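You operate a simulated robot arm through the tools that you are given. There is no shell and no other tool.

You are at the controls of a simulated robot arm. One attempt, no reset.

## Task
Set brakes one, three and five to 6, 7 and 1, then run one test pull.

Only the result counts: the job must be done as asked and must still hold three seconds after the hand-in. Knocking over, shifting, dropping, spilling or breaking anything else fails it.

## Robot
A 7-joint arm with a two-finger parallel gripper, fixed in place. Base frame: the origin is on the floor under the middle of its stand, x ahead of it, y to its left, z up. Units: m, degrees, N and s.
It reaches about 1.058 m from its shoulder. Its first joint turns from -166.0 to 166.0 degrees. Payload 4.4 kg.
Tool frame: the origin (TCP) lies between the finger pads and is the grasp point; the fingertips stand 0.023 m ahead of it; z points along the fingers, y is the line along which they close. Largest opening 0.094 m; finger width 0.038, thickness 0.01; the body of the gripper, 0.054 by 0.096 m, starts 0.039 m behind the TCP.
Orientation is told as [roll, pitch, yaw] about the base's x, y, z axes, in that order, counted from this pose: with the fingers straight down and closing along the base's y, the tool's x points along the base's -x, its y along +y and its z along -z.

## Interface
- The arm moves only by the tool nudge_tool. Its argument "commands" is a list of rows, each an object of numbers (a shift or turn left out is 0, a gripper value left out holds the last): "claw": the opening, from 0 (shut) to 1 (fully open); "dx", "dy", "dz": the shift along the tool's x, y, z in mm; "ax", "ay", "az": the turn, a rotation vector about the tool's x, y, z in degrees. In form: [{"claw": .., "dx": .., "dy": .., "dz": .., "ax": .., "ay": .., "az": ..}, ...]. A call has 1 to 20 rows; each row is the pose to reach, as a shift and turn from the pose commanded when the call began, along the tool's axes at that moment. Rows are played at 5 a second. More than 0.05 m and 8.6 degrees between two rows, or a gripper value outside its range, and nothing of the call is played. A pose out of reach is approached as far as the arm can. The call stops where the force on the tool passes 40 N (or 10 N more than at its start, if that is more) or the arm is blocked; 0.2 s more then pass. Each finger travels about 0.108 m/s and halts on what it meets, pressing with about 28 N; the grip force reading is that of the motor and also rises with nothing between the fingers. The clock runs only during rows and for 0.2 s after the last one: add rows that repeat a pose to give the fingers time. The reply holds the time, the measured pose of the TCP, the force on the tool along the base axes, the opening and the grip force, in the units named above and with some noise, with the torque about the TCP (base axes, N m) and any sound that the robot's microphone picked up, and new pictures: "pictures" is both (left out), scene, wrist or none.
- Cameras (640 x 400 px; columns grow to the right, rows downward): "scene" is fixed at [0.2201, 0.6515, 1.1879]; the picture's right is [-0.79, -0.61, 0.00], its down [-0.55, 0.72, -0.42] and it looks along [0.26, -0.34, -0.91] (base axes); focal length 244 px, centre (320, 200). "wrist" rides on the gripper at [0.086, 0.016, -0.075] in the tool frame; the picture's right is [-0.18, 0.98, 0.00], its down [-0.58, -0.11, -0.81] and it looks along [-0.79, -0.15, 0.59] (tool axes); focal length 243 px, centre (320, 200). There is no depth. A picture from a camera that has moved, and an enlarged one, comes with that camera's place and axes in the base frame and with its lens.
- close_up(camera, box): a new picture of the part [left, top, right, bottom] of that camera's present view, enlarged. It takes no simulated time.
- job_done(): hands the job in; it is judged then, once.

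Places have to be worked out from the pictures, the camera data and where the tool is seen. Open the gripper and draw the arm clear of the work before you hand the job in, unless the task says otherwise.

The tools are called after "Request:" by a JSON object that holds its "api" and its "payload". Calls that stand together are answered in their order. nudge_tool: Moves the arm, as the interface text tells. Its arguments: {"type":"object","properties":{"commands":{"type":"array"},"pictures":{"type":"string","enum":["both","scene","wrist","none"]}},"required":["commands"]} The other tools are called the same way: close_up (camera, box) takes an enlarged picture of a part of a camera's view; job_done () hands the job in.

At the start:

```text
t: 0.0
eef_pos: [0.243, 0.4945, 0.8733]
orientation: [0.1, 0.0, 0.0]
force: [-0.2, 0.2, -0.2]
moment: [-0.01, 0.0, -0.01]
width: 0.094
grasp_force: 0.1
```

scene: 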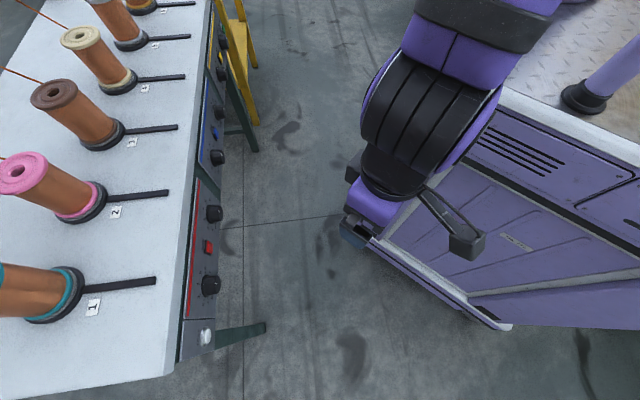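
wrist: 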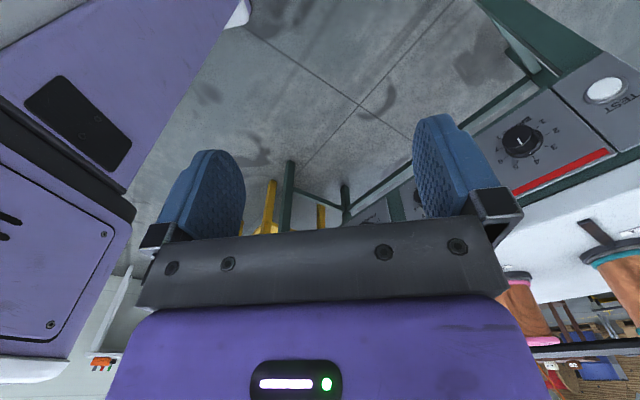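

I'll first look closely at the panel and spools in both cameras before moving anything.

Request:
{"api": "close_up", "payload": {"camera": "scene", "box": [160, 160, 280, 360]}}

Request:
{"api": "close_up", "payload": {"camera": "scene", "box": [160, 0, 280, 180]}}

Request:
{"api": "close_up", "payload": {"camera": "scene", "box": [0, 0, 240, 200]}}

Request:
{"api": "close_up", "payload": {"camera": "wrist", "box": [340, 50, 640, 250]}}

```text
2.00 times, centred on (220, 260) of scene
camera zoom: at [0.2201, 0.6515, 1.1879], right [-0.79, -0.61, 0.0], down [-0.55, 0.72, -0.42], along [0.26, -0.34, -0.91], focal length 489 px, centre (520, 80)
```

zoom: 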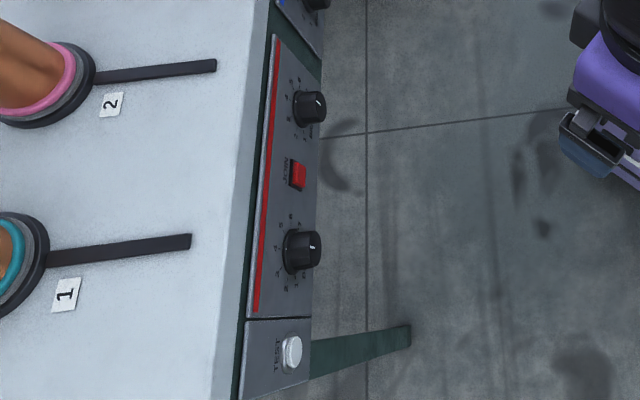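

```text
2.22 times, centred on (220, 90) of scene
camera zoom: at [0.2201, 0.6515, 1.1879], right [-0.79, -0.61, 0.0], down [-0.55, 0.72, -0.42], along [0.26, -0.34, -0.91], focal length 543 px, centre (542, 444)
```

zoom: 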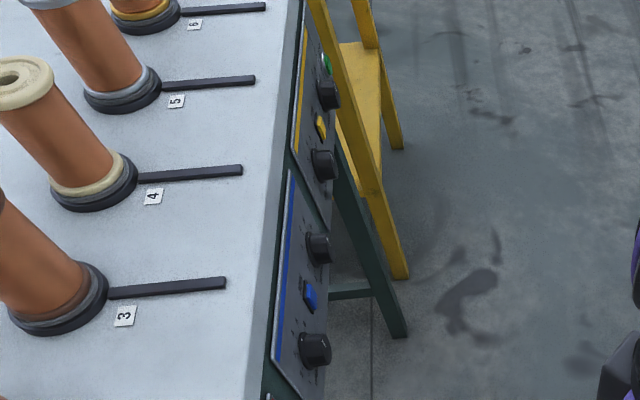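

```text
2.00 times, centred on (120, 100) of scene
camera zoom: at [0.2201, 0.6515, 1.1879], right [-0.79, -0.61, 0.0], down [-0.55, 0.72, -0.42], along [0.26, -0.34, -0.91], focal length 489 px, centre (720, 400)
```

zoom: 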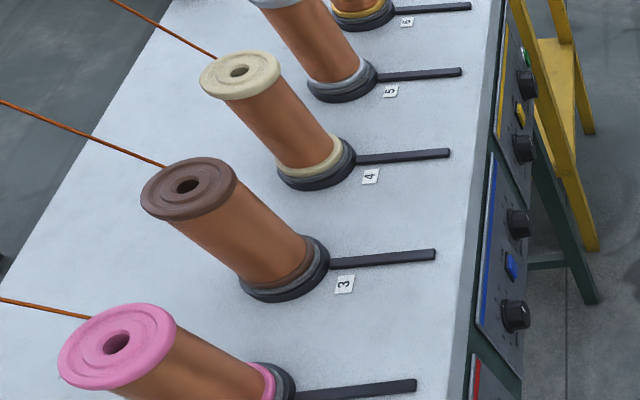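

```text
2.00 times, centred on (490, 150) of wrist
camera zoom: at [0.155, 0.5109, 0.9474], right [0.18, 0.98, 0.0], down [0.58, -0.11, 0.81], along [0.79, -0.15, -0.59], focal length 485 px, centre (-20, 300)
```

zoom: 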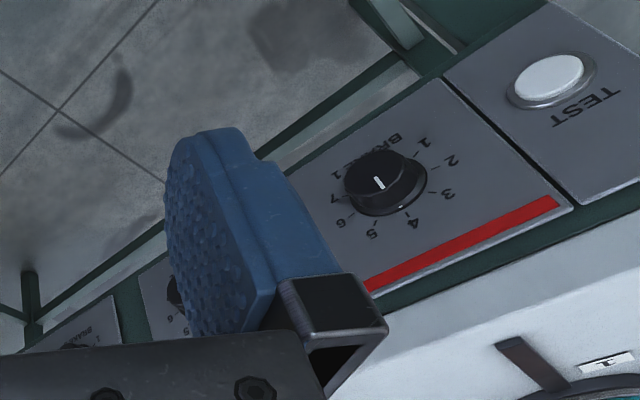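

The wrist view is upside-down and shows brake 1's knob next to a TEST push-button. I place the panel face at 45° to the base, with knob 1 near (0.42, 0.74, 0.685), the knobs 0.15 m apart, and TEST near (0.363, 0.805, 0.68). I'll yaw the hand 45° in free air to see the panel more squarely.

Request:
{"api": "nudge_tool", "payload": {"commands": [{"az": -7.5}, {"az": -15}, {"az": -22.5}, {"az": -30}, {"az": -37.5}, {"az": -45}], "pictures": "both"}}

```text
t: 1.4
eef_pos: [0.2417, 0.4948, 0.8724]
orientation: [0.0, 0.0, 45.1]
force: [-0.5, 0.1, 0.2]
moment: [0.03, -0.01, 0.02]
width: 0.094
grasp_force: 0.1
camera wrist: at [0.169, 0.4447, 0.9472], right [-0.57, 0.82, 0.0], down [0.49, 0.33, 0.81], along [0.66, 0.46, -0.59], focal length 243 px, centre (320, 200)
```

scene: 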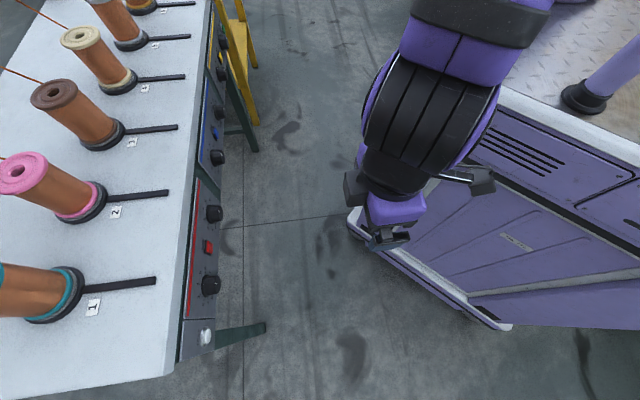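
wrist: 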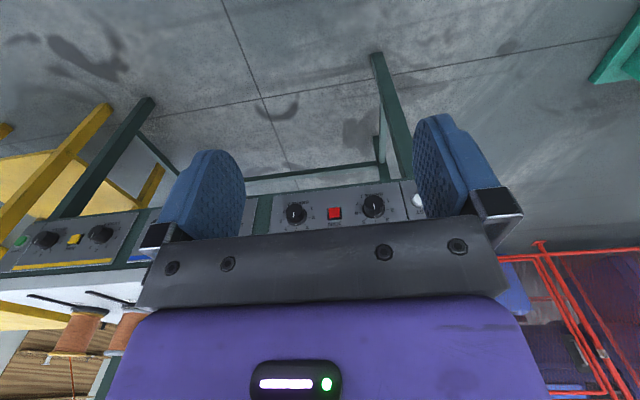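

The yaw tracked well, and the red module is now visible between the fingers, upside down. I'll enlarge the controls to read the labels.

Request:
{"api": "close_up", "payload": {"camera": "wrist", "box": [250, 160, 430, 240]}}

Request:
{"api": "close_up", "payload": {"camera": "wrist", "box": [0, 190, 170, 290]}}

Request:
{"api": "close_up", "payload": {"camera": "scene", "box": [180, 250, 240, 310]}}

Request:
{"api": "close_up", "payload": {"camera": "scene", "box": [190, 20, 250, 90]}}

```text
3.56 times, centred on (340, 200) of wrist
camera zoom: at [0.169, 0.4447, 0.9472], right [-0.57, 0.82, 0.0], down [0.49, 0.33, 0.81], along [0.66, 0.46, -0.59], focal length 863 px, centre (249, 200)
```

zoom: 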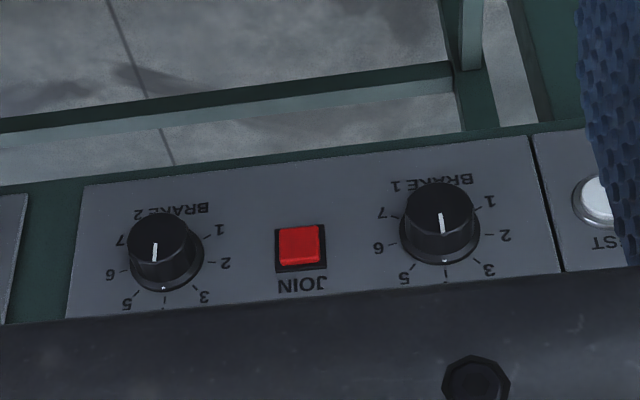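

```text
3.76 times, centred on (85, 240) of wrist
camera zoom: at [0.169, 0.4447, 0.9472], right [-0.57, 0.82, 0.0], down [0.49, 0.33, 0.81], along [0.66, 0.46, -0.59], focal length 913 px, centre (1205, 49)
```

zoom: 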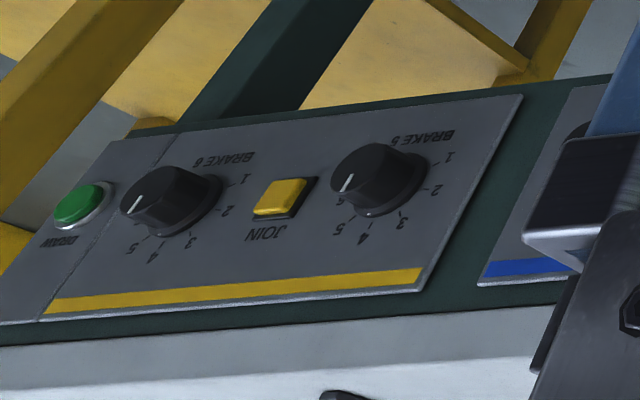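

```text
6.67 times, centred on (210, 280) of scene
camera zoom: at [0.2201, 0.6515, 1.1879], right [-0.79, -0.61, 0.0], down [-0.55, 0.72, -0.42], along [0.26, -0.34, -0.91], focal length 1629 px, centre (1053, -333)
```

zoom: 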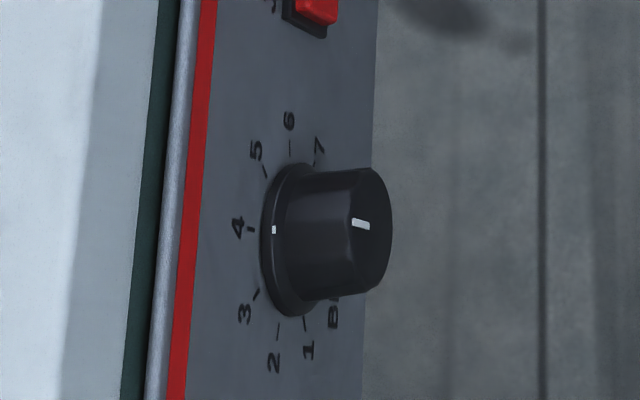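

```text
5.71 times, centred on (220, 55) of scene
camera zoom: at [0.2201, 0.6515, 1.1879], right [-0.79, -0.61, 0.0], down [-0.55, 0.72, -0.42], along [0.26, -0.34, -0.91], focal length 1396 px, centre (891, 1029)
```

zoom: 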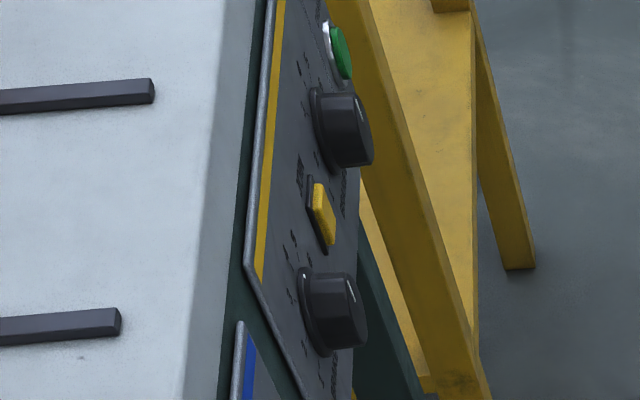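

The labels read BRAKE 1–6 (1 lower-left, 4 at the top, 7 lower-right), TEST at one end, DRAW (green) at the other, and a JOIN button between each pair. JOIN probably links the two brakes, so I need to see whether each one is latched. I'll zoom in on them.

Request:
{"api": "close_up", "payload": {"camera": "scene", "box": [192, 232, 222, 262]}}

Request:
{"api": "close_up", "payload": {"camera": "scene", "box": [200, 115, 230, 145]}}

Request:
{"api": "close_up", "payload": {"camera": "scene", "box": [207, 57, 237, 87]}}

Request:
{"api": "close_up", "payload": {"camera": "scene", "box": [190, 90, 240, 180]}}

Request:
{"api": "close_up", "payload": {"camera": "wrist", "box": [270, 190, 400, 240]}}

```text
13.33 times, centred on (207, 247) of scene
camera zoom: at [0.2201, 0.6515, 1.1879], right [-0.79, -0.61, 0.0], down [-0.55, 0.72, -0.42], along [0.26, -0.34, -0.91], focal length 3257 px, centre (1827, -427)
```

zoom: 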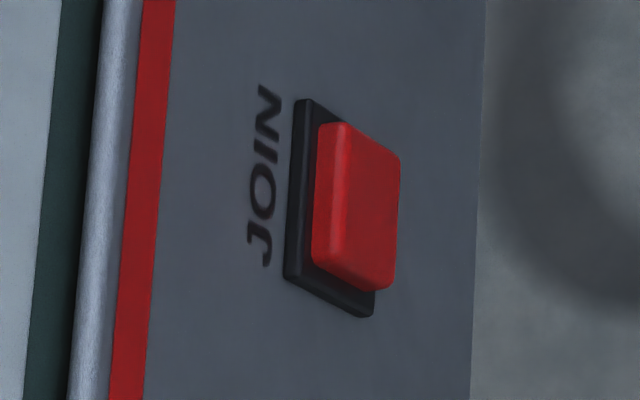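

```text
13.33 times, centred on (215, 130) of scene
camera zoom: at [0.2201, 0.6515, 1.1879], right [-0.79, -0.61, 0.0], down [-0.55, 0.72, -0.42], along [0.26, -0.34, -0.91], focal length 3257 px, centre (1720, 1133)
```

zoom: 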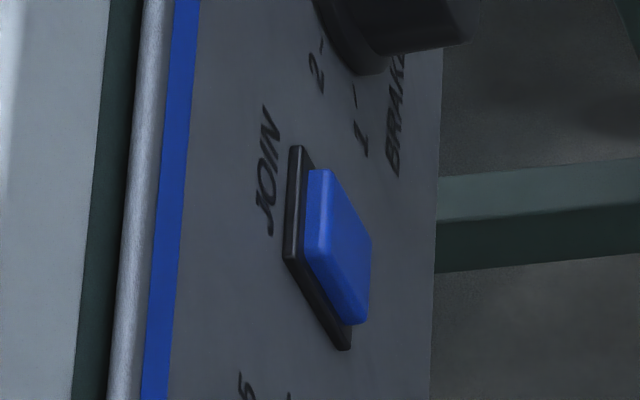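

```text
13.33 times, centred on (222, 72) of scene
camera zoom: at [0.2201, 0.6515, 1.1879], right [-0.79, -0.61, 0.0], down [-0.55, 0.72, -0.42], along [0.26, -0.34, -0.91], focal length 3257 px, centre (1627, 1907)
```

zoom: 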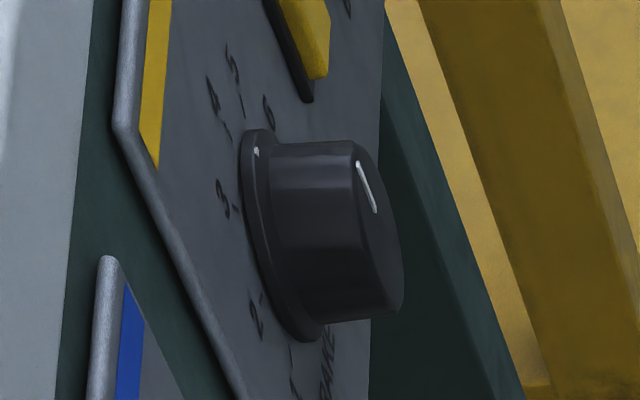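

```text
4.44 times, centred on (215, 135) of scene
camera zoom: at [0.2201, 0.6515, 1.1879], right [-0.79, -0.61, 0.0], down [-0.55, 0.72, -0.42], along [0.26, -0.34, -0.91], focal length 1086 px, centre (787, 489)
```

zoom: 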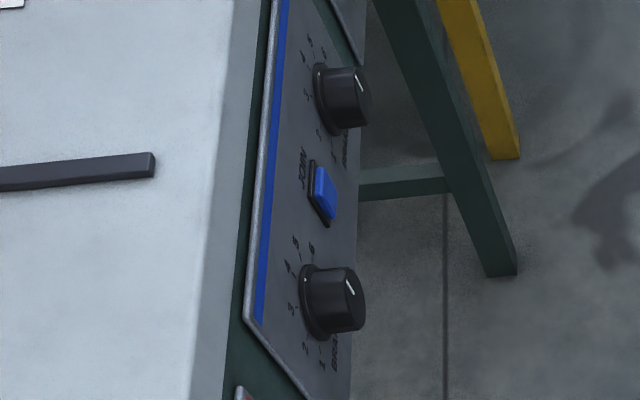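

```text
4.92 times, centred on (335, 215) of wrist
camera zoom: at [0.169, 0.4447, 0.9472], right [-0.57, 0.82, 0.0], down [0.49, 0.33, 0.81], along [0.66, 0.46, -0.59], focal length 1194 px, centre (246, 126)
```

zoom: 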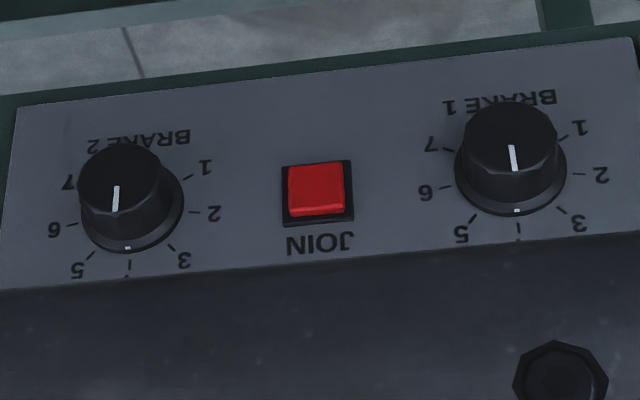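

All three JOIN caps stand about 5 mm proud, so they look alike and unlatched. All knobs appear to be at 4 now. I'll bring the hand level, pointing square at the panel, while staying roughly 0.15 m in front of it.

Request:
{"api": "nudge_tool", "payload": {"commands": [{"ay": -8.2, "dx": -13.7, "dy": -3.4, "dz": 10.2}, {"ay": -16.4, "dx": -27.4, "dy": -6.8, "dz": 20.4}, {"ay": -24.5, "dx": -41, "dy": -10.2, "dz": 30.5}, {"ay": -32.7, "dx": -54.7, "dy": -13.6, "dz": 40.7}, {"ay": -40.9, "dx": -68.4, "dy": -17, "dz": 50.9}, {"ay": -49.1, "dx": -82, "dy": -20.4, "dz": 61}, {"ay": -57.3, "dx": -95.8, "dy": -23.8, "dz": 71.3}, {"ay": -65.5, "dx": -109.5, "dy": -27.2, "dz": 81.5}, {"ay": -73.6, "dx": -123, "dy": -30.6, "dz": 91.6}, {"ay": -81.8, "dx": -137, "dy": -34, "dz": 101.8}, {"ay": -90, "dx": -150.6, "dy": -37.5, "dz": 112}], "pictures": "both"}}

```text
t: 2.5
eef_pos: [0.4309, 0.5055, 0.8327]
orientation: [1.8, -36.7, 31.4]
force: [-0.2, 0.3, 0.0]
moment: [-0.01, 0.0, -0.01]
width: 0.094
grasp_force: 0.0
stopped in row 5: the arm was blocked; the commanded pose is now the measured one
camera wrist: at [0.3255, 0.4579, 0.8402], right [-0.4, 0.91, 0.14], down [0.06, -0.12, 0.99], along [0.91, 0.41, 0.0], focal length 243 px, centre (320, 200)
```

scene: 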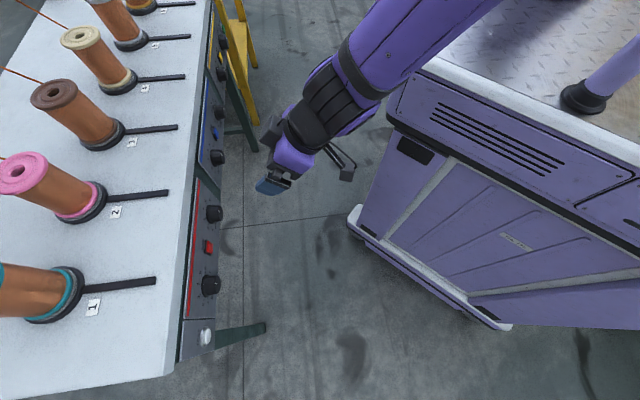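
wrist: 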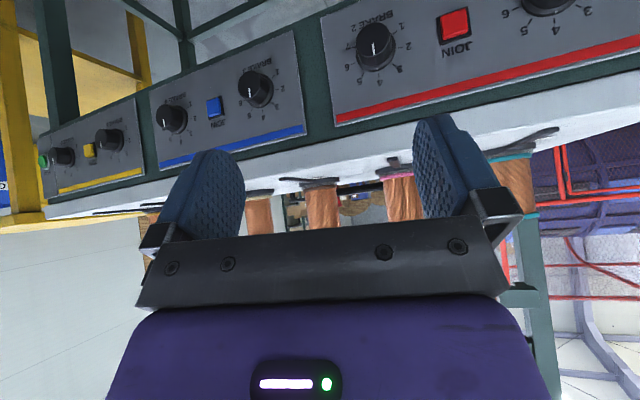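

The arm stopped at row 5 with no contact force, so it looks like a joint limit or a bad wrist branch rather than a collision. A hand roll of 180° puts the camera above the hand and is probably the natural wrist setting. I'll roll about the tool axis here in free air, about 0.16 m off the panel.

Request:
{"api": "nudge_tool", "payload": {"commands": [{"az": 8.5}, {"az": 17}, {"az": 25.5}, {"az": 34}, {"az": 42.5}, {"az": 51}, {"az": 59.5}, {"az": 68}, {"az": 76.5}, {"az": 85}, {"az": 93.5}, {"az": 102}, {"az": 110.5}, {"az": 119}, {"az": 127.5}, {"az": 136}, {"az": 144.5}, {"az": 153}, {"az": 161.5}, {"az": 170}], "pictures": "both"}}

```text
t: 6.8
eef_pos: [0.4116, 0.5099, 0.8375]
orientation: [6.0, 36.8, -134.9]
force: [0.2, 0.0, 0.5]
moment: [0.0, -0.02, -0.02]
width: 0.094
grasp_force: 0.0
camera wrist: at [0.4331, 0.5206, 0.9501], right [0.54, -0.84, -0.03], down [-0.8, -0.53, 0.28], along [-0.25, -0.13, -0.96], focal length 243 px, centre (320, 200)
```

scene: 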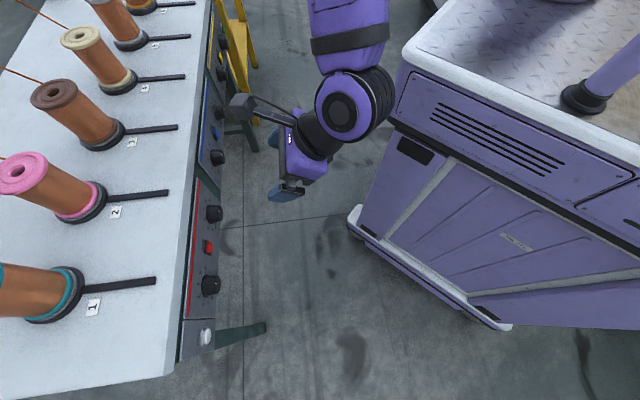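
wrist: 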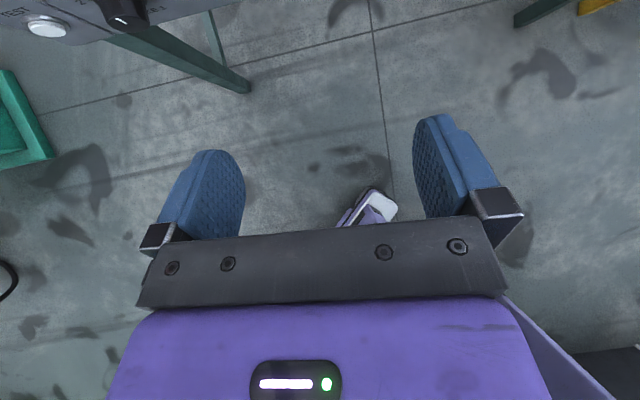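

The roll worked, and the camera now sits above the hand. I'll pitch up to level, square with the panel, and settle about 0.13 m in front of the knob faces near knob 1.

Request:
{"api": "nudge_tool", "payload": {"commands": [{"ax": 0.79, "ay": 7.59, "az": 0.4, "dx": -2.7, "dy": -8.4, "dz": 11}, {"ax": 1.59, "ay": 15.19, "az": 0.8, "dx": -5.4, "dy": -16.9, "dz": 22}, {"ax": 2.38, "ay": 22.78, "az": 1.2, "dx": -8.1, "dy": -25.3, "dz": 33}, {"ax": 3.18, "ay": 30.37, "az": 1.59, "dx": -10.8, "dy": -33.7, "dz": 43.9}, {"ax": 3.97, "ay": 37.96, "az": 1.99, "dx": -13.5, "dy": -42.1, "dz": 54.9}, {"ax": 4.77, "ay": 45.56, "az": 2.39, "dx": -16.2, "dy": -50.6, "dz": 65.9}, {"ax": 5.56, "ay": 53.15, "az": 2.79, "dx": -18.9, "dy": -59, "dz": 76.9}], "pictures": "both"}}

```text
t: 8.3
eef_pos: [0.3984, 0.5705, 0.7584]
orientation: [168.7, 89.8, 34.0]
force: [-0.4, 0.9, 0.3]
moment: [-0.01, 0.01, 0.02]
width: 0.0939
grasp_force: 0.1
camera wrist: at [0.3561, 0.5057, 0.8442], right [0.7, -0.69, -0.18], down [-0.64, -0.49, -0.58], along [0.31, 0.53, -0.79], focal length 243 px, centre (320, 200)
```

scene: 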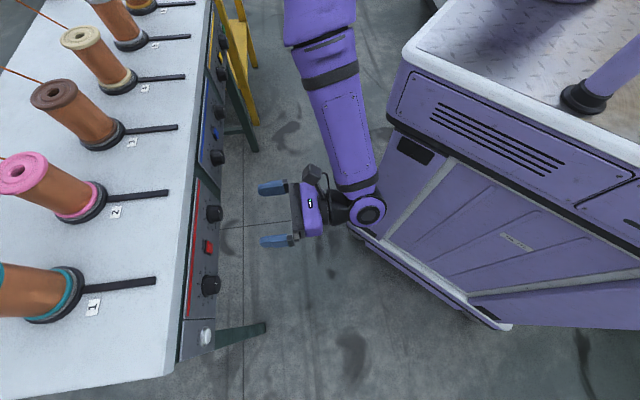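
wrist: 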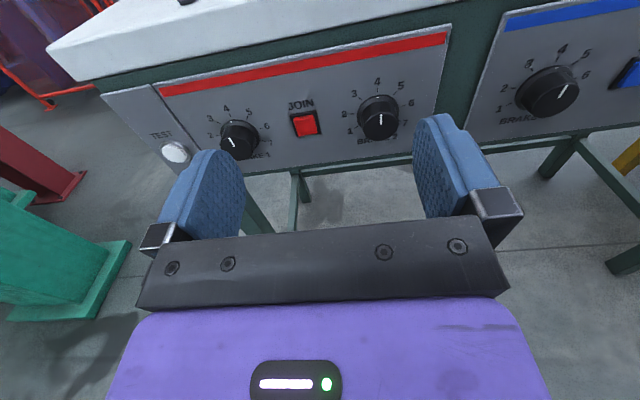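

The hand is now level and square to the panel with the camera upright above it. I'll zoom in to read the knobs and buttons.

Request:
{"api": "close_up", "payload": {"camera": "wrist", "box": [190, 80, 290, 170]}}

Request:
{"api": "close_up", "payload": {"camera": "wrist", "box": [330, 70, 430, 160]}}

Request:
{"api": "close_up", "payload": {"camera": "wrist", "box": [480, 20, 640, 140]}}

Request:
{"api": "close_up", "payload": {"camera": "wrist", "box": [120, 90, 220, 180]}}

```text
4.44 times, centred on (240, 125) of wrist
camera zoom: at [0.3561, 0.5057, 0.8442], right [0.7, -0.69, -0.18], down [-0.64, -0.49, -0.58], along [0.31, 0.53, -0.79], focal length 1078 px, centre (676, 533)
```

zoom: 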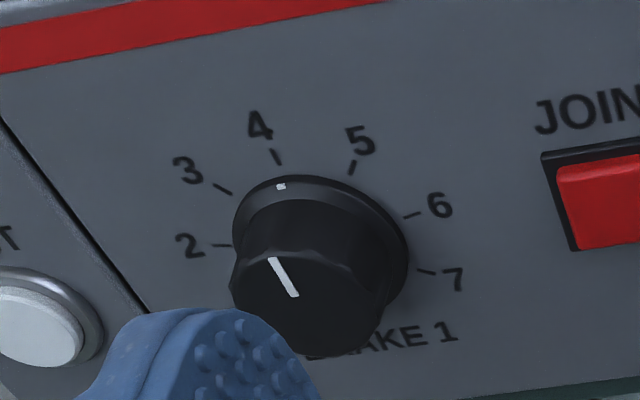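

```text
4.44 times, centred on (380, 115) of wrist
camera zoom: at [0.3561, 0.5057, 0.8442], right [0.7, -0.69, -0.18], down [-0.64, -0.49, -0.58], along [0.31, 0.53, -0.79], focal length 1078 px, centre (53, 578)
```

zoom: 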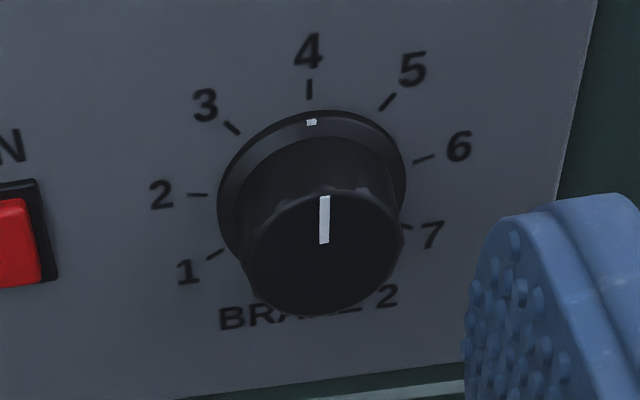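

```text
3.33 times, centred on (560, 80) of wrist
camera zoom: at [0.3561, 0.5057, 0.8442], right [0.7, -0.69, -0.18], down [-0.64, -0.49, -0.58], along [0.31, 0.53, -0.79], focal length 809 px, centre (-480, 600)
```

zoom: 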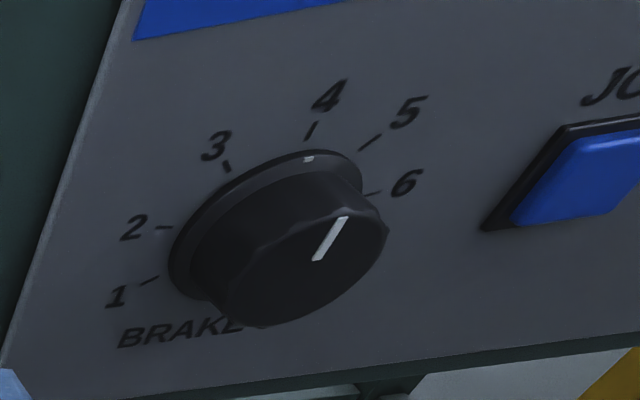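

```text
4.44 times, centred on (170, 135) of wrist
camera zoom: at [0.3561, 0.5057, 0.8442], right [0.7, -0.69, -0.18], down [-0.64, -0.49, -0.58], along [0.31, 0.53, -0.79], focal length 1078 px, centre (987, 489)
```

zoom: 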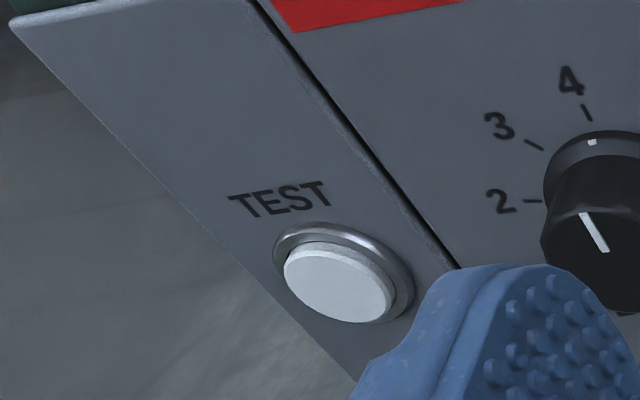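

Every knob points to 4, and the scale steps are about 40° (1 at −120°, 7 at +120°, clockwise increasing). The panel is vertical and aligned with the hand, and the knob caps stand about 20 mm proud. I place knob 1's cap centre at tool offset (−69, −104, +122) mm, so I'll move to a pre-grasp about 45 mm in front with the fingers partly closed.

Request:
{"api": "nudge_tool", "payload": {"commands": [{"claw": 0.64, "dx": -14, "dy": -21, "dz": 15}, {"claw": 0.64, "dx": -28, "dy": -42, "dz": 30}, {"claw": 0.64, "dx": -41, "dy": -63, "dz": 46}, {"claw": 0.64, "dx": -55, "dy": -84, "dz": 61}, {"claw": 0.64, "dx": -68.5, "dy": -104, "dz": 76.5}, {"claw": 0.64, "dx": -68.5, "dy": -104, "dz": 76.5}], "pictures": "both"}}

```text
t: 9.8
eef_pos: [0.3827, 0.6964, 0.6873]
orientation: [109.1, 89.9, -25.8]
force: [-0.6, 0.4, 0.8]
moment: [0.04, 0.02, 0.0]
width: 0.0602
grasp_force: 0.1
camera wrist: at [0.34, 0.6323, 0.7753], right [0.7, -0.69, -0.18], down [-0.65, -0.5, -0.58], along [0.31, 0.52, -0.79], focal length 243 px, centre (320, 200)
```

scene: 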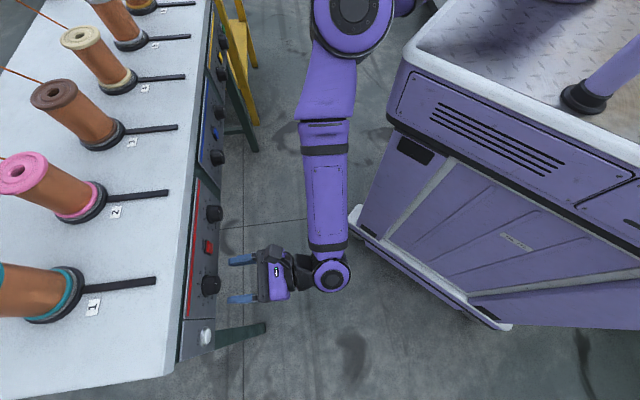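
wrist: 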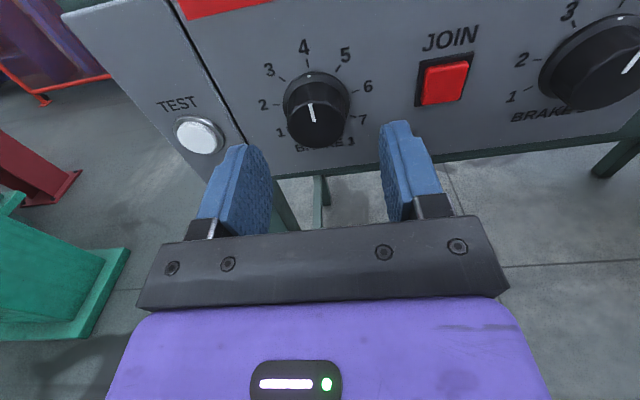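

Pre-grasp has been reached; knob 1 sits ahead between the fingers. I'll enlarge it to measure the centring.

Request:
{"api": "close_up", "payload": {"camera": "wrist", "box": [240, 30, 400, 160]}}

Request:
{"api": "close_up", "payload": {"camera": "scene", "box": [180, 240, 290, 320]}}

```text
3.08 times, centred on (320, 95) of wrist
camera zoom: at [0.34, 0.6323, 0.7753], right [0.7, -0.69, -0.18], down [-0.65, -0.5, -0.58], along [0.31, 0.52, -0.79], focal length 746 px, centre (320, 523)
```

zoom: 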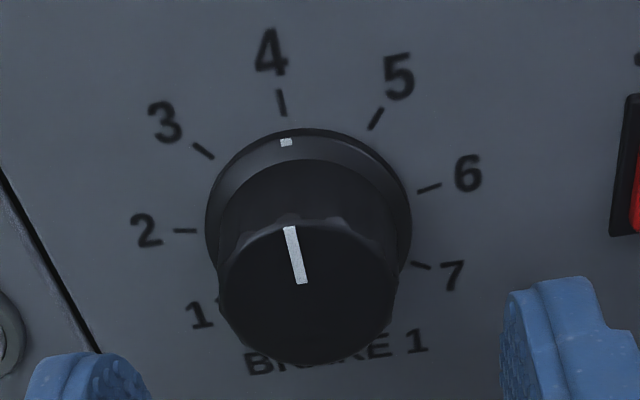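

```text
5.00 times, centred on (235, 280) of scene
camera zoom: at [0.2201, 0.6515, 1.1879], right [-0.79, -0.61, 0.0], down [-0.55, 0.72, -0.42], along [0.26, -0.34, -0.91], focal length 1221 px, centre (745, -200)
```

zoom: 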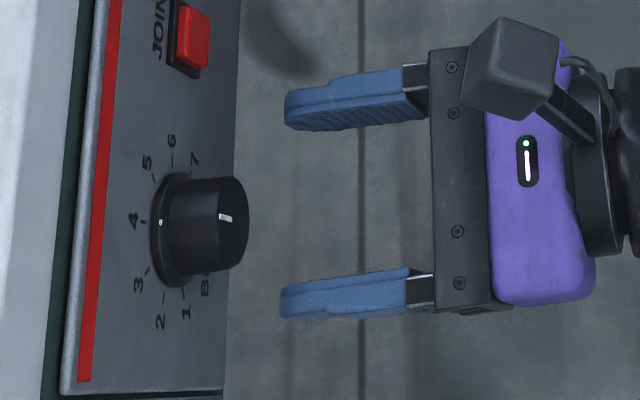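

Knob 1's axis is about 3 mm left of the tool axis, with the cap face about 45 mm ahead and the panel about 65 mm ahead. I'll shift 3 mm, roll −40° so the 80° turn stays centred, and advance 34 mm so the tips straddle the cap 8 mm clear of the panel.

Request:
{"api": "nudge_tool", "payload": {"commands": [{"claw": 0.64, "dy": -3, "az": -8}, {"claw": 0.64, "dy": -3, "az": -16}, {"claw": 0.64, "dy": -3, "az": -24}, {"claw": 0.64, "dy": -3, "az": -32}, {"claw": 0.64, "dy": -3, "az": -40}, {"claw": 0.64, "dy": -3, "dz": 9, "az": -40}, {"claw": 0.64, "dy": -3, "dz": 18, "az": -40}, {"claw": 0.64, "dy": -3, "dz": 26, "az": -40}, {"claw": 0.64, "dy": -3, "dz": 34, "az": -40}, {"claw": 0.64, "dy": -3, "dz": 34, "az": -40}], "pictures": "both"}}

```text
t: 11.9
eef_pos: [0.402, 0.7239, 0.6918]
orientation: [90.1, 49.9, -44.8]
force: [0.4, 0.4, -0.1]
moment: [-0.02, 0.0, -0.01]
width: 0.0602
grasp_force: 0.0
camera wrist: at [0.318, 0.7025, 0.7684], right [0.62, -0.61, 0.49], down [-0.36, -0.78, -0.52], along [0.7, 0.14, -0.7], focal length 243 px, centre (320, 200)
```

scene: 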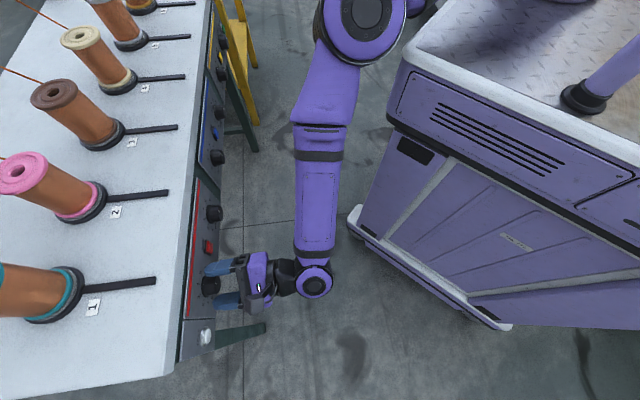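
wrist: 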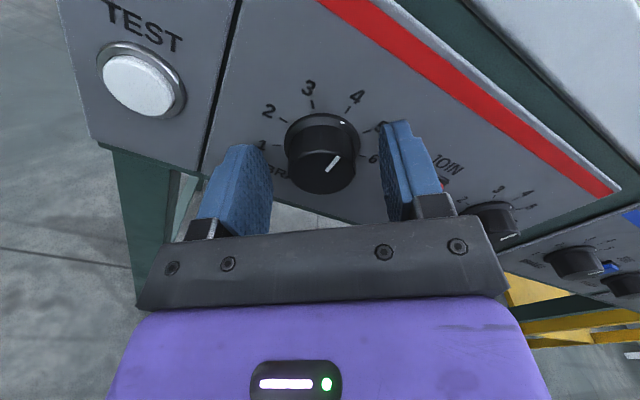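

The fingers now straddle the knob with no contact force. I'll check the centring up close before closing.

Request:
{"api": "close_up", "payload": {"camera": "wrist", "box": [210, 60, 450, 240]}}

Request:
{"api": "close_up", "payload": {"camera": "scene", "box": [180, 240, 290, 320]}}

```text
2.22 times, centred on (330, 150) of wrist
camera zoom: at [0.318, 0.7025, 0.7684], right [0.62, -0.61, 0.49], down [-0.36, -0.78, -0.52], along [0.7, 0.14, -0.7], focal length 539 px, centre (298, 311)
```

zoom: 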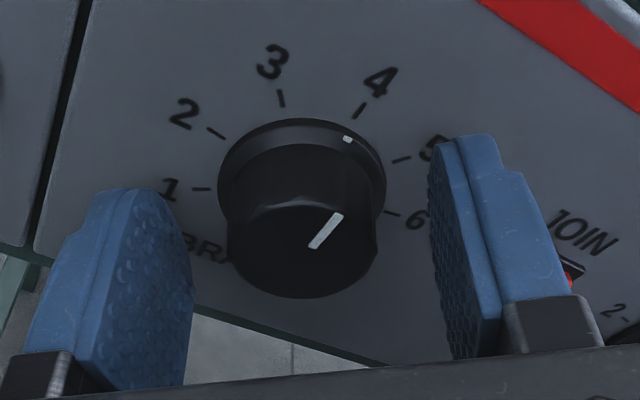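

```text
5.00 times, centred on (235, 280) of scene
camera zoom: at [0.2201, 0.6515, 1.1879], right [-0.79, -0.61, 0.0], down [-0.55, 0.72, -0.42], along [0.26, -0.34, -0.91], focal length 1221 px, centre (745, -200)
```

zoom: 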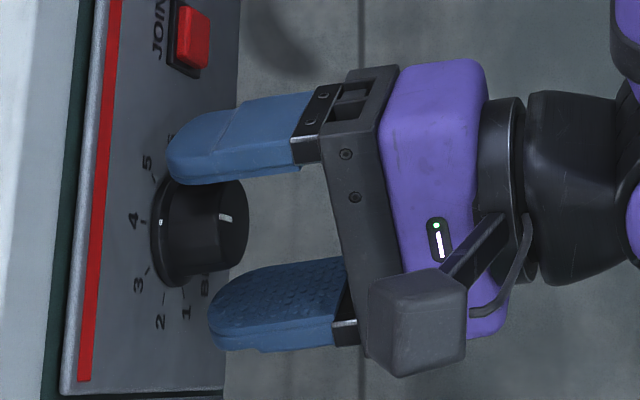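

The knob is centred along the closing line but about 4 mm toward tool −x, and the tips overlap the cap by about 12 mm with the panel clear. I'll correct that and close the fingers on it.

Request:
{"api": "nudge_tool", "payload": {"commands": [{"claw": 0.64, "dx": -4}, {"claw": 0.5, "dx": -4}, {"claw": 0.4, "dx": -4}, {"claw": 0.3, "dx": -4}, {"claw": 0.25, "dx": -4}, {"claw": 0.25, "dx": -4}], "pictures": "both"}}

```text
t: 13.3
eef_pos: [0.4045, 0.7224, 0.6864]
orientation: [90.1, 50.0, -44.9]
force: [0.5, 1.5, -1.6]
moment: [-0.03, 0.06, 0.02]
width: 0.0344
grasp_force: 44.5
camera wrist: at [0.3201, 0.7005, 0.765], right [0.62, -0.61, 0.49], down [-0.36, -0.78, -0.52], along [0.7, 0.14, -0.7], focal length 243 px, centre (320, 200)
```

scene: 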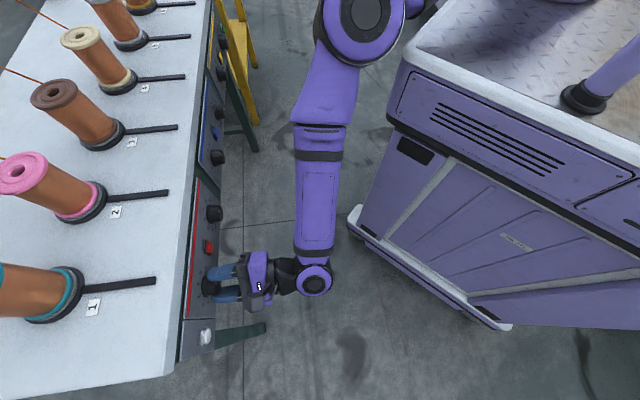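
wrist: 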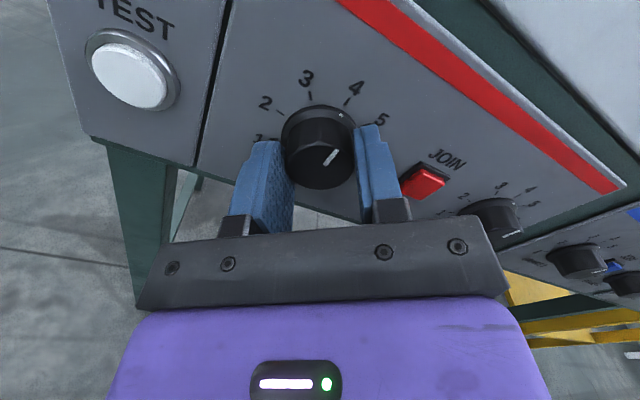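

The gripper holds the cap at 34.4 mm with little side load. I'll turn clockwise 40° (one step) and check both this knob and knob 2 in case they are joined.

Request:
{"api": "nudge_tool", "payload": {"commands": [{"claw": 0.25, "az": 5}, {"claw": 0.25, "az": 10}, {"claw": 0.25, "az": 15}, {"claw": 0.25, "az": 20}, {"claw": 0.25, "az": 25}, {"claw": 0.25, "az": 30}, {"claw": 0.25, "az": 35}, {"claw": 0.25, "az": 40}, {"claw": 0.25, "az": 40}], "pictures": "both"}}

Request:
{"api": "close_up", "payload": {"camera": "wrist", "box": [240, 60, 400, 190]}}

Request:
{"api": "close_up", "payload": {"camera": "scene", "box": [190, 190, 240, 240]}}

```text
t: 15.3
eef_pos: [0.4039, 0.7222, 0.6878]
orientation: [-174.7, 89.9, 50.4]
force: [9.2, 30.2, 3.2]
moment: [0.52, -0.52, 0.32]
width: 0.0345
grasp_force: 44.8
camera wrist: at [0.3623, 0.6581, 0.7748], right [0.7, -0.69, -0.18], down [-0.65, -0.49, -0.58], along [0.31, 0.53, -0.79], focal length 243 px, centre (320, 200)
```

scene: 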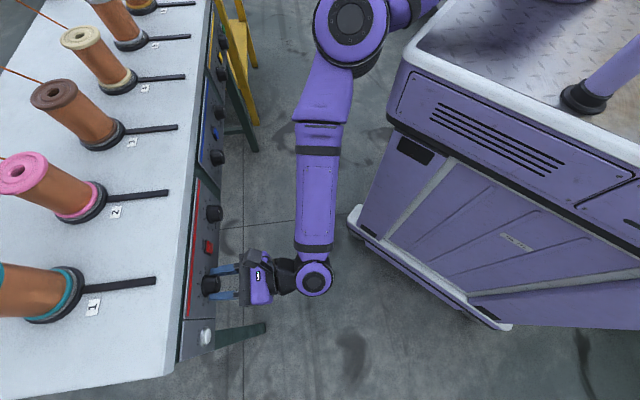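
wrist: 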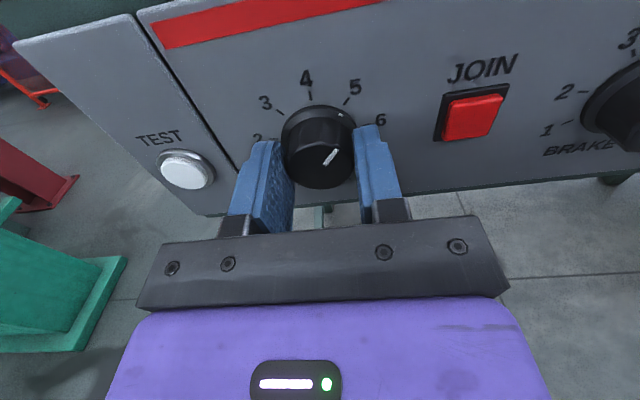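

```text
3.08 times, centred on (320, 125) of wrist
camera zoom: at [0.3623, 0.6581, 0.7748], right [0.7, -0.69, -0.18], down [-0.65, -0.49, -0.58], along [0.31, 0.53, -0.79], focal length 746 px, centre (320, 431)
```

zoom: 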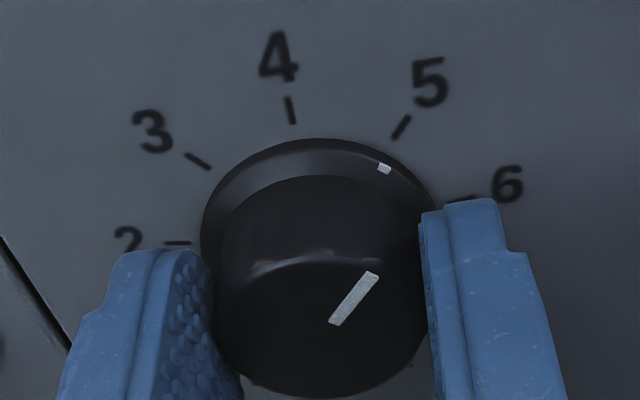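

```text
8.00 times, centred on (215, 215) of scene
camera zoom: at [0.2201, 0.6515, 1.1879], right [-0.79, -0.61, 0.0], down [-0.55, 0.72, -0.42], along [0.26, -0.34, -0.91], focal length 1954 px, centre (1160, 80)
```

zoom: 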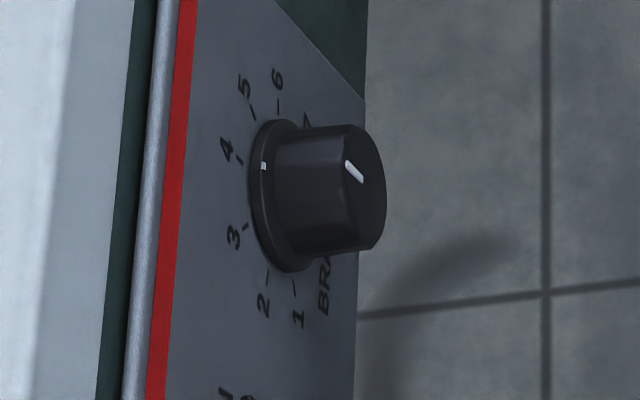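

Brake 1 went cleanly from 4 to 5 and brake 2 stayed at 4, so they aren't joined. About 30 N of side load has built up from tracking drift, so I'll release, let the arm relax, and re-centre before the next step.

Request:
{"api": "nudge_tool", "payload": {"commands": [{"claw": 0.35}, {"claw": 0.5}, {"claw": 0.64}, {"claw": 0.64}, {"claw": 0.64}], "pictures": "wrist"}}

Request:
{"api": "close_up", "payload": {"camera": "wrist", "box": [210, 50, 430, 210]}}

```text
t: 16.6
eef_pos: [0.4045, 0.7205, 0.6883]
orientation: [121.4, 90.0, -13.3]
force: [0.3, -0.3, -0.2]
moment: [0.0, -0.02, 0.01]
width: 0.0602
grasp_force: 0.2
camera wrist: at [0.3619, 0.6573, 0.7744], right [0.7, -0.69, -0.18], down [-0.65, -0.49, -0.58], along [0.31, 0.52, -0.79], focal length 243 px, centre (320, 200)
```

wrist: 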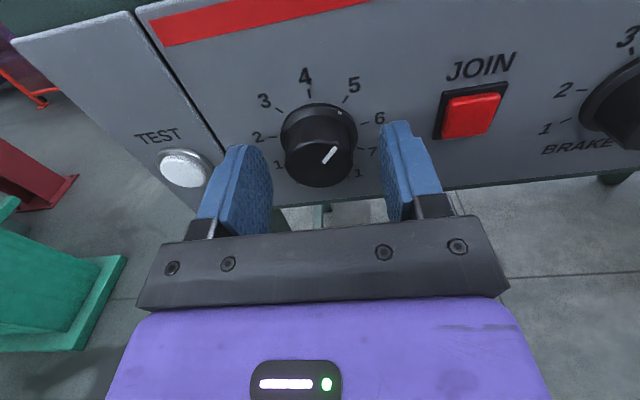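

```text
2.50 times, centred on (320, 130) of wrist
camera zoom: at [0.3619, 0.6573, 0.7744], right [0.7, -0.69, -0.18], down [-0.65, -0.49, -0.58], along [0.31, 0.52, -0.79], focal length 606 px, centre (320, 375)
```

zoom: 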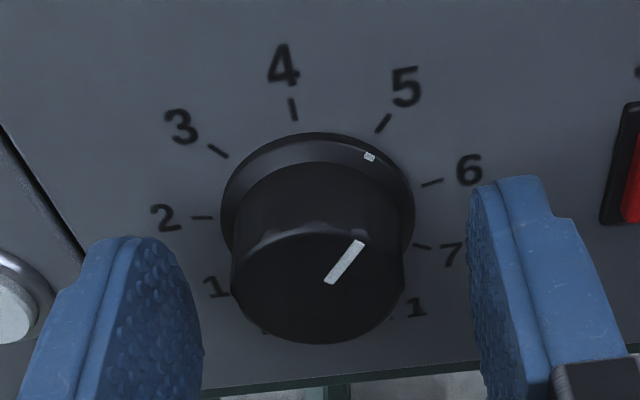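

Released with near-zero force; brake 1 holds at 5 and the knob axis is within about 1 mm of the tool axis. I'll shift 1 mm, re-grip, and turn 40° more to 6.

Request:
{"api": "nudge_tool", "payload": {"commands": [{"claw": 0.5, "dy": -0.8}, {"claw": 0.4, "dy": -0.8}, {"claw": 0.3, "dy": -0.8}, {"claw": 0.25, "dy": -0.8}, {"claw": 0.25, "dy": -0.8}], "pictures": "none"}}

Request:
{"api": "nudge_tool", "payload": {"commands": [{"claw": 0.25, "az": 5}, {"claw": 0.25, "az": 10}, {"claw": 0.25, "az": 15}, {"claw": 0.25, "az": 20}, {"claw": 0.25, "az": 25}, {"claw": 0.25, "az": 30}, {"claw": 0.25, "az": 35}, {"claw": 0.25, "az": 40}, {"claw": 0.25, "az": 40}], "pictures": "both"}}

Request:
{"api": "close_up", "payload": {"camera": "wrist", "box": [220, 50, 420, 210]}}

```text
t: 17.8
eef_pos: [0.4033, 0.7215, 0.687]
orientation: [130.1, 90.0, -4.9]
force: [4.6, -10.3, 1.0]
moment: [0.09, -0.09, -0.29]
width: 0.0345
grasp_force: 45.3
```

```text
t: 18.4
eef_pos: [0.4053, 0.7234, 0.6888]
orientation: [-89.3, 79.2, 135.7]
force: [-0.9, -12.0, 3.4]
moment: [-0.25, 0.27, 0.11]
width: 0.0346
grasp_force: 45.2
stopped in row 3: the force on the tool passed its limit at 47 N (the readings are from after the stop); the commanded pose is now the measured one
camera wrist: at [0.3732, 0.6471, 0.7704], right [0.66, -0.66, -0.36], down [-0.72, -0.42, -0.55], along [0.21, 0.62, -0.75], focal length 243 px, centre (320, 200)
```

scene: 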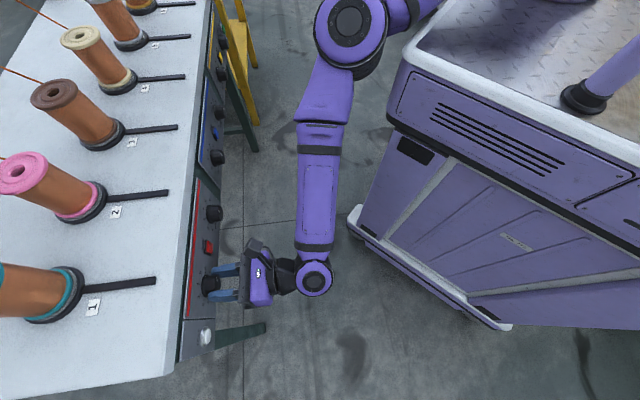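
wrist: 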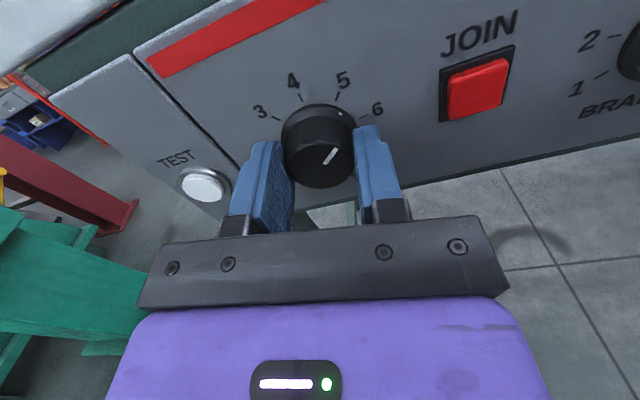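

```text
2.50 times, centred on (320, 130) of wrist
camera zoom: at [0.3732, 0.6471, 0.7704], right [0.66, -0.66, -0.36], down [-0.72, -0.42, -0.55], along [0.21, 0.62, -0.75], focal length 606 px, centre (320, 375)
```

zoom: 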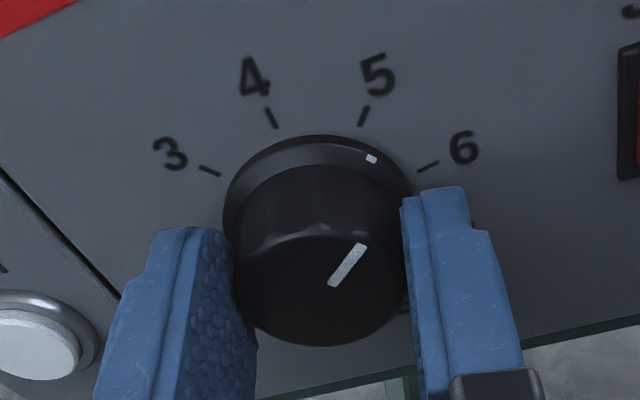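

The call stopped 11° past 5 on a 47 N force limit, and the load has since relaxed to about 12 N. The arm is stiff, so I'll turn in slower, smaller increments and watch the force direction.

Request:
{"api": "nudge_tool", "payload": {"commands": [{"claw": 0.25, "az": 2}, {"claw": 0.25, "az": 4}, {"claw": 0.25, "az": 6}, {"claw": 0.25, "az": 8}, {"claw": 0.25, "az": 8}], "pictures": "none"}}

```text
t: 18.9
eef_pos: [0.4037, 0.7226, 0.688]
orientation: [-88.8, 77.2, 136.2]
force: [-4.2, -13.3, 1.4]
moment: [-0.06, 0.05, -0.09]
width: 0.0347
grasp_force: 44.7
stopped in row 2: the force on the tool passed its limit at 45 N (the readings are from after the stop); the commanded pose is now the measured one
```

The force limit tripped again after about 2° more. The tight grip on a stiff arm turns small misalignments into large loads, so I'll see whether a gentler claw command lowers the grip force.

Request:
{"api": "nudge_tool", "payload": {"commands": [{"claw": 0.355}, {"claw": 0.355}, {"claw": 0.355}], "pictures": "none"}}

```text
t: 19.7
eef_pos: [0.4034, 0.7236, 0.6888]
orientation: [-88.7, 77.3, 136.3]
force: [-8.3, -20.0, 0.6]
moment: [0.1, -0.03, -0.31]
width: 0.0345
grasp_force: 44.7
```

The grip force is fixed, and the load is now pushing the tool away from the panel, so the fingertips may be touching the flared skirt. I'll release, back off 3 mm and look.

Request:
{"api": "nudge_tool", "payload": {"commands": [{"claw": 0.45}, {"claw": 0.55}, {"claw": 0.55}, {"claw": 0.55, "dz": -3}, {"claw": 0.55, "dz": -3}, {"claw": 0.55, "dz": -3}], "pictures": "both"}}

Request:
{"api": "close_up", "payload": {"camera": "wrist", "box": [220, 50, 420, 210]}}

Request:
{"api": "close_up", "payload": {"camera": "scene", "box": [180, 250, 260, 320]}}

```text
t: 21.1
eef_pos: [0.4014, 0.7195, 0.688]
orientation: [-88.8, 77.3, 136.2]
force: [0.1, -1.1, -0.5]
moment: [0.03, 0.01, -0.02]
width: 0.0517
grasp_force: 0.1
camera wrist: at [0.373, 0.6431, 0.7693], right [0.65, -0.65, -0.4], down [-0.74, -0.41, -0.54], along [0.19, 0.64, -0.74], focal length 243 px, centre (320, 200)
```

scene: 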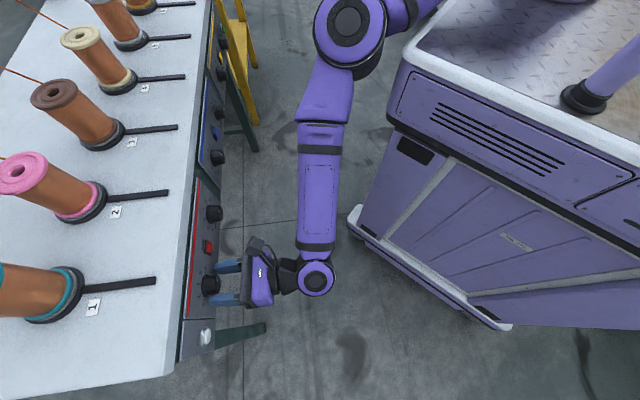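
wrist: 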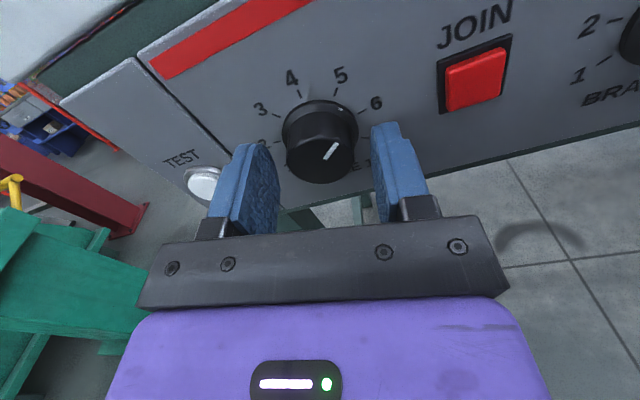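

```text
2.50 times, centred on (320, 130) of wrist
camera zoom: at [0.373, 0.6431, 0.7693], right [0.65, -0.65, -0.4], down [-0.74, -0.41, -0.54], along [0.19, 0.64, -0.74], focal length 606 px, centre (320, 375)
```

zoom: 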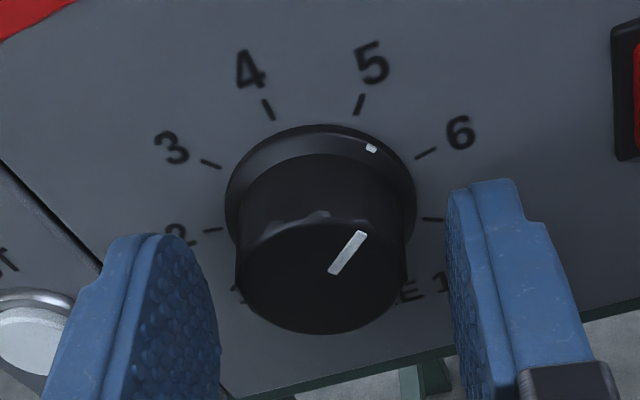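

```text
5.71 times, centred on (220, 285) of scene
camera zoom: at [0.2201, 0.6515, 1.1879], right [-0.79, -0.61, 0.0], down [-0.55, 0.72, -0.42], along [0.26, -0.34, -0.91], focal length 1396 px, centre (891, -286)
```

zoom: 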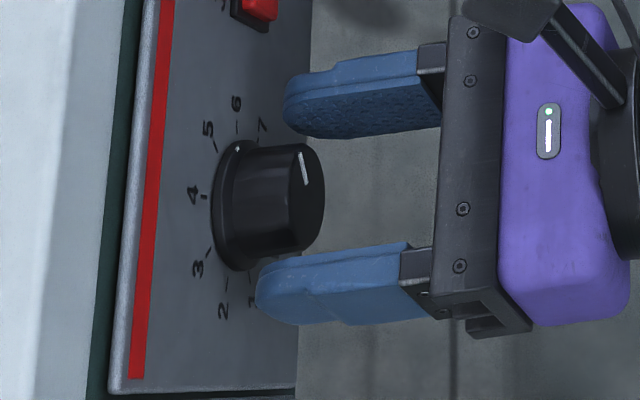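

Unloaded, the knob stays about 13° past 5 with no spring-back, and it is centred within about 1 mm with the tips now 10 mm off the panel. I'll re-grip here and check the static load before turning.

Request:
{"api": "nudge_tool", "payload": {"commands": [{"claw": 0.45}, {"claw": 0.4}, {"claw": 0.35}, {"claw": 0.3}, {"claw": 0.3}], "pictures": "none"}}

Request:
{"api": "nudge_tool", "payload": {"commands": [{"claw": 0.3, "az": 2}, {"claw": 0.3, "az": 4}, {"claw": 0.3, "az": 6}, {"claw": 0.3, "az": 6}], "pictures": "none"}}

```text
t: 22.3
eef_pos: [0.4011, 0.7193, 0.6882]
orientation: [-88.8, 77.4, 136.2]
force: [1.6, -3.3, 0.1]
moment: [0.01, -0.03, -0.08]
width: 0.034
grasp_force: 44.7
```

```text
t: 22.8
eef_pos: [0.4013, 0.7203, 0.6891]
orientation: [-88.4, 74.4, 136.7]
force: [-3.5, -14.3, 0.9]
moment: [-0.13, 0.25, 0.08]
width: 0.0343
grasp_force: 45.1
stopped in row 2: the force on the tool passed its limit at 45 N (the readings are from after the stop); the commanded pose is now the measured one
```

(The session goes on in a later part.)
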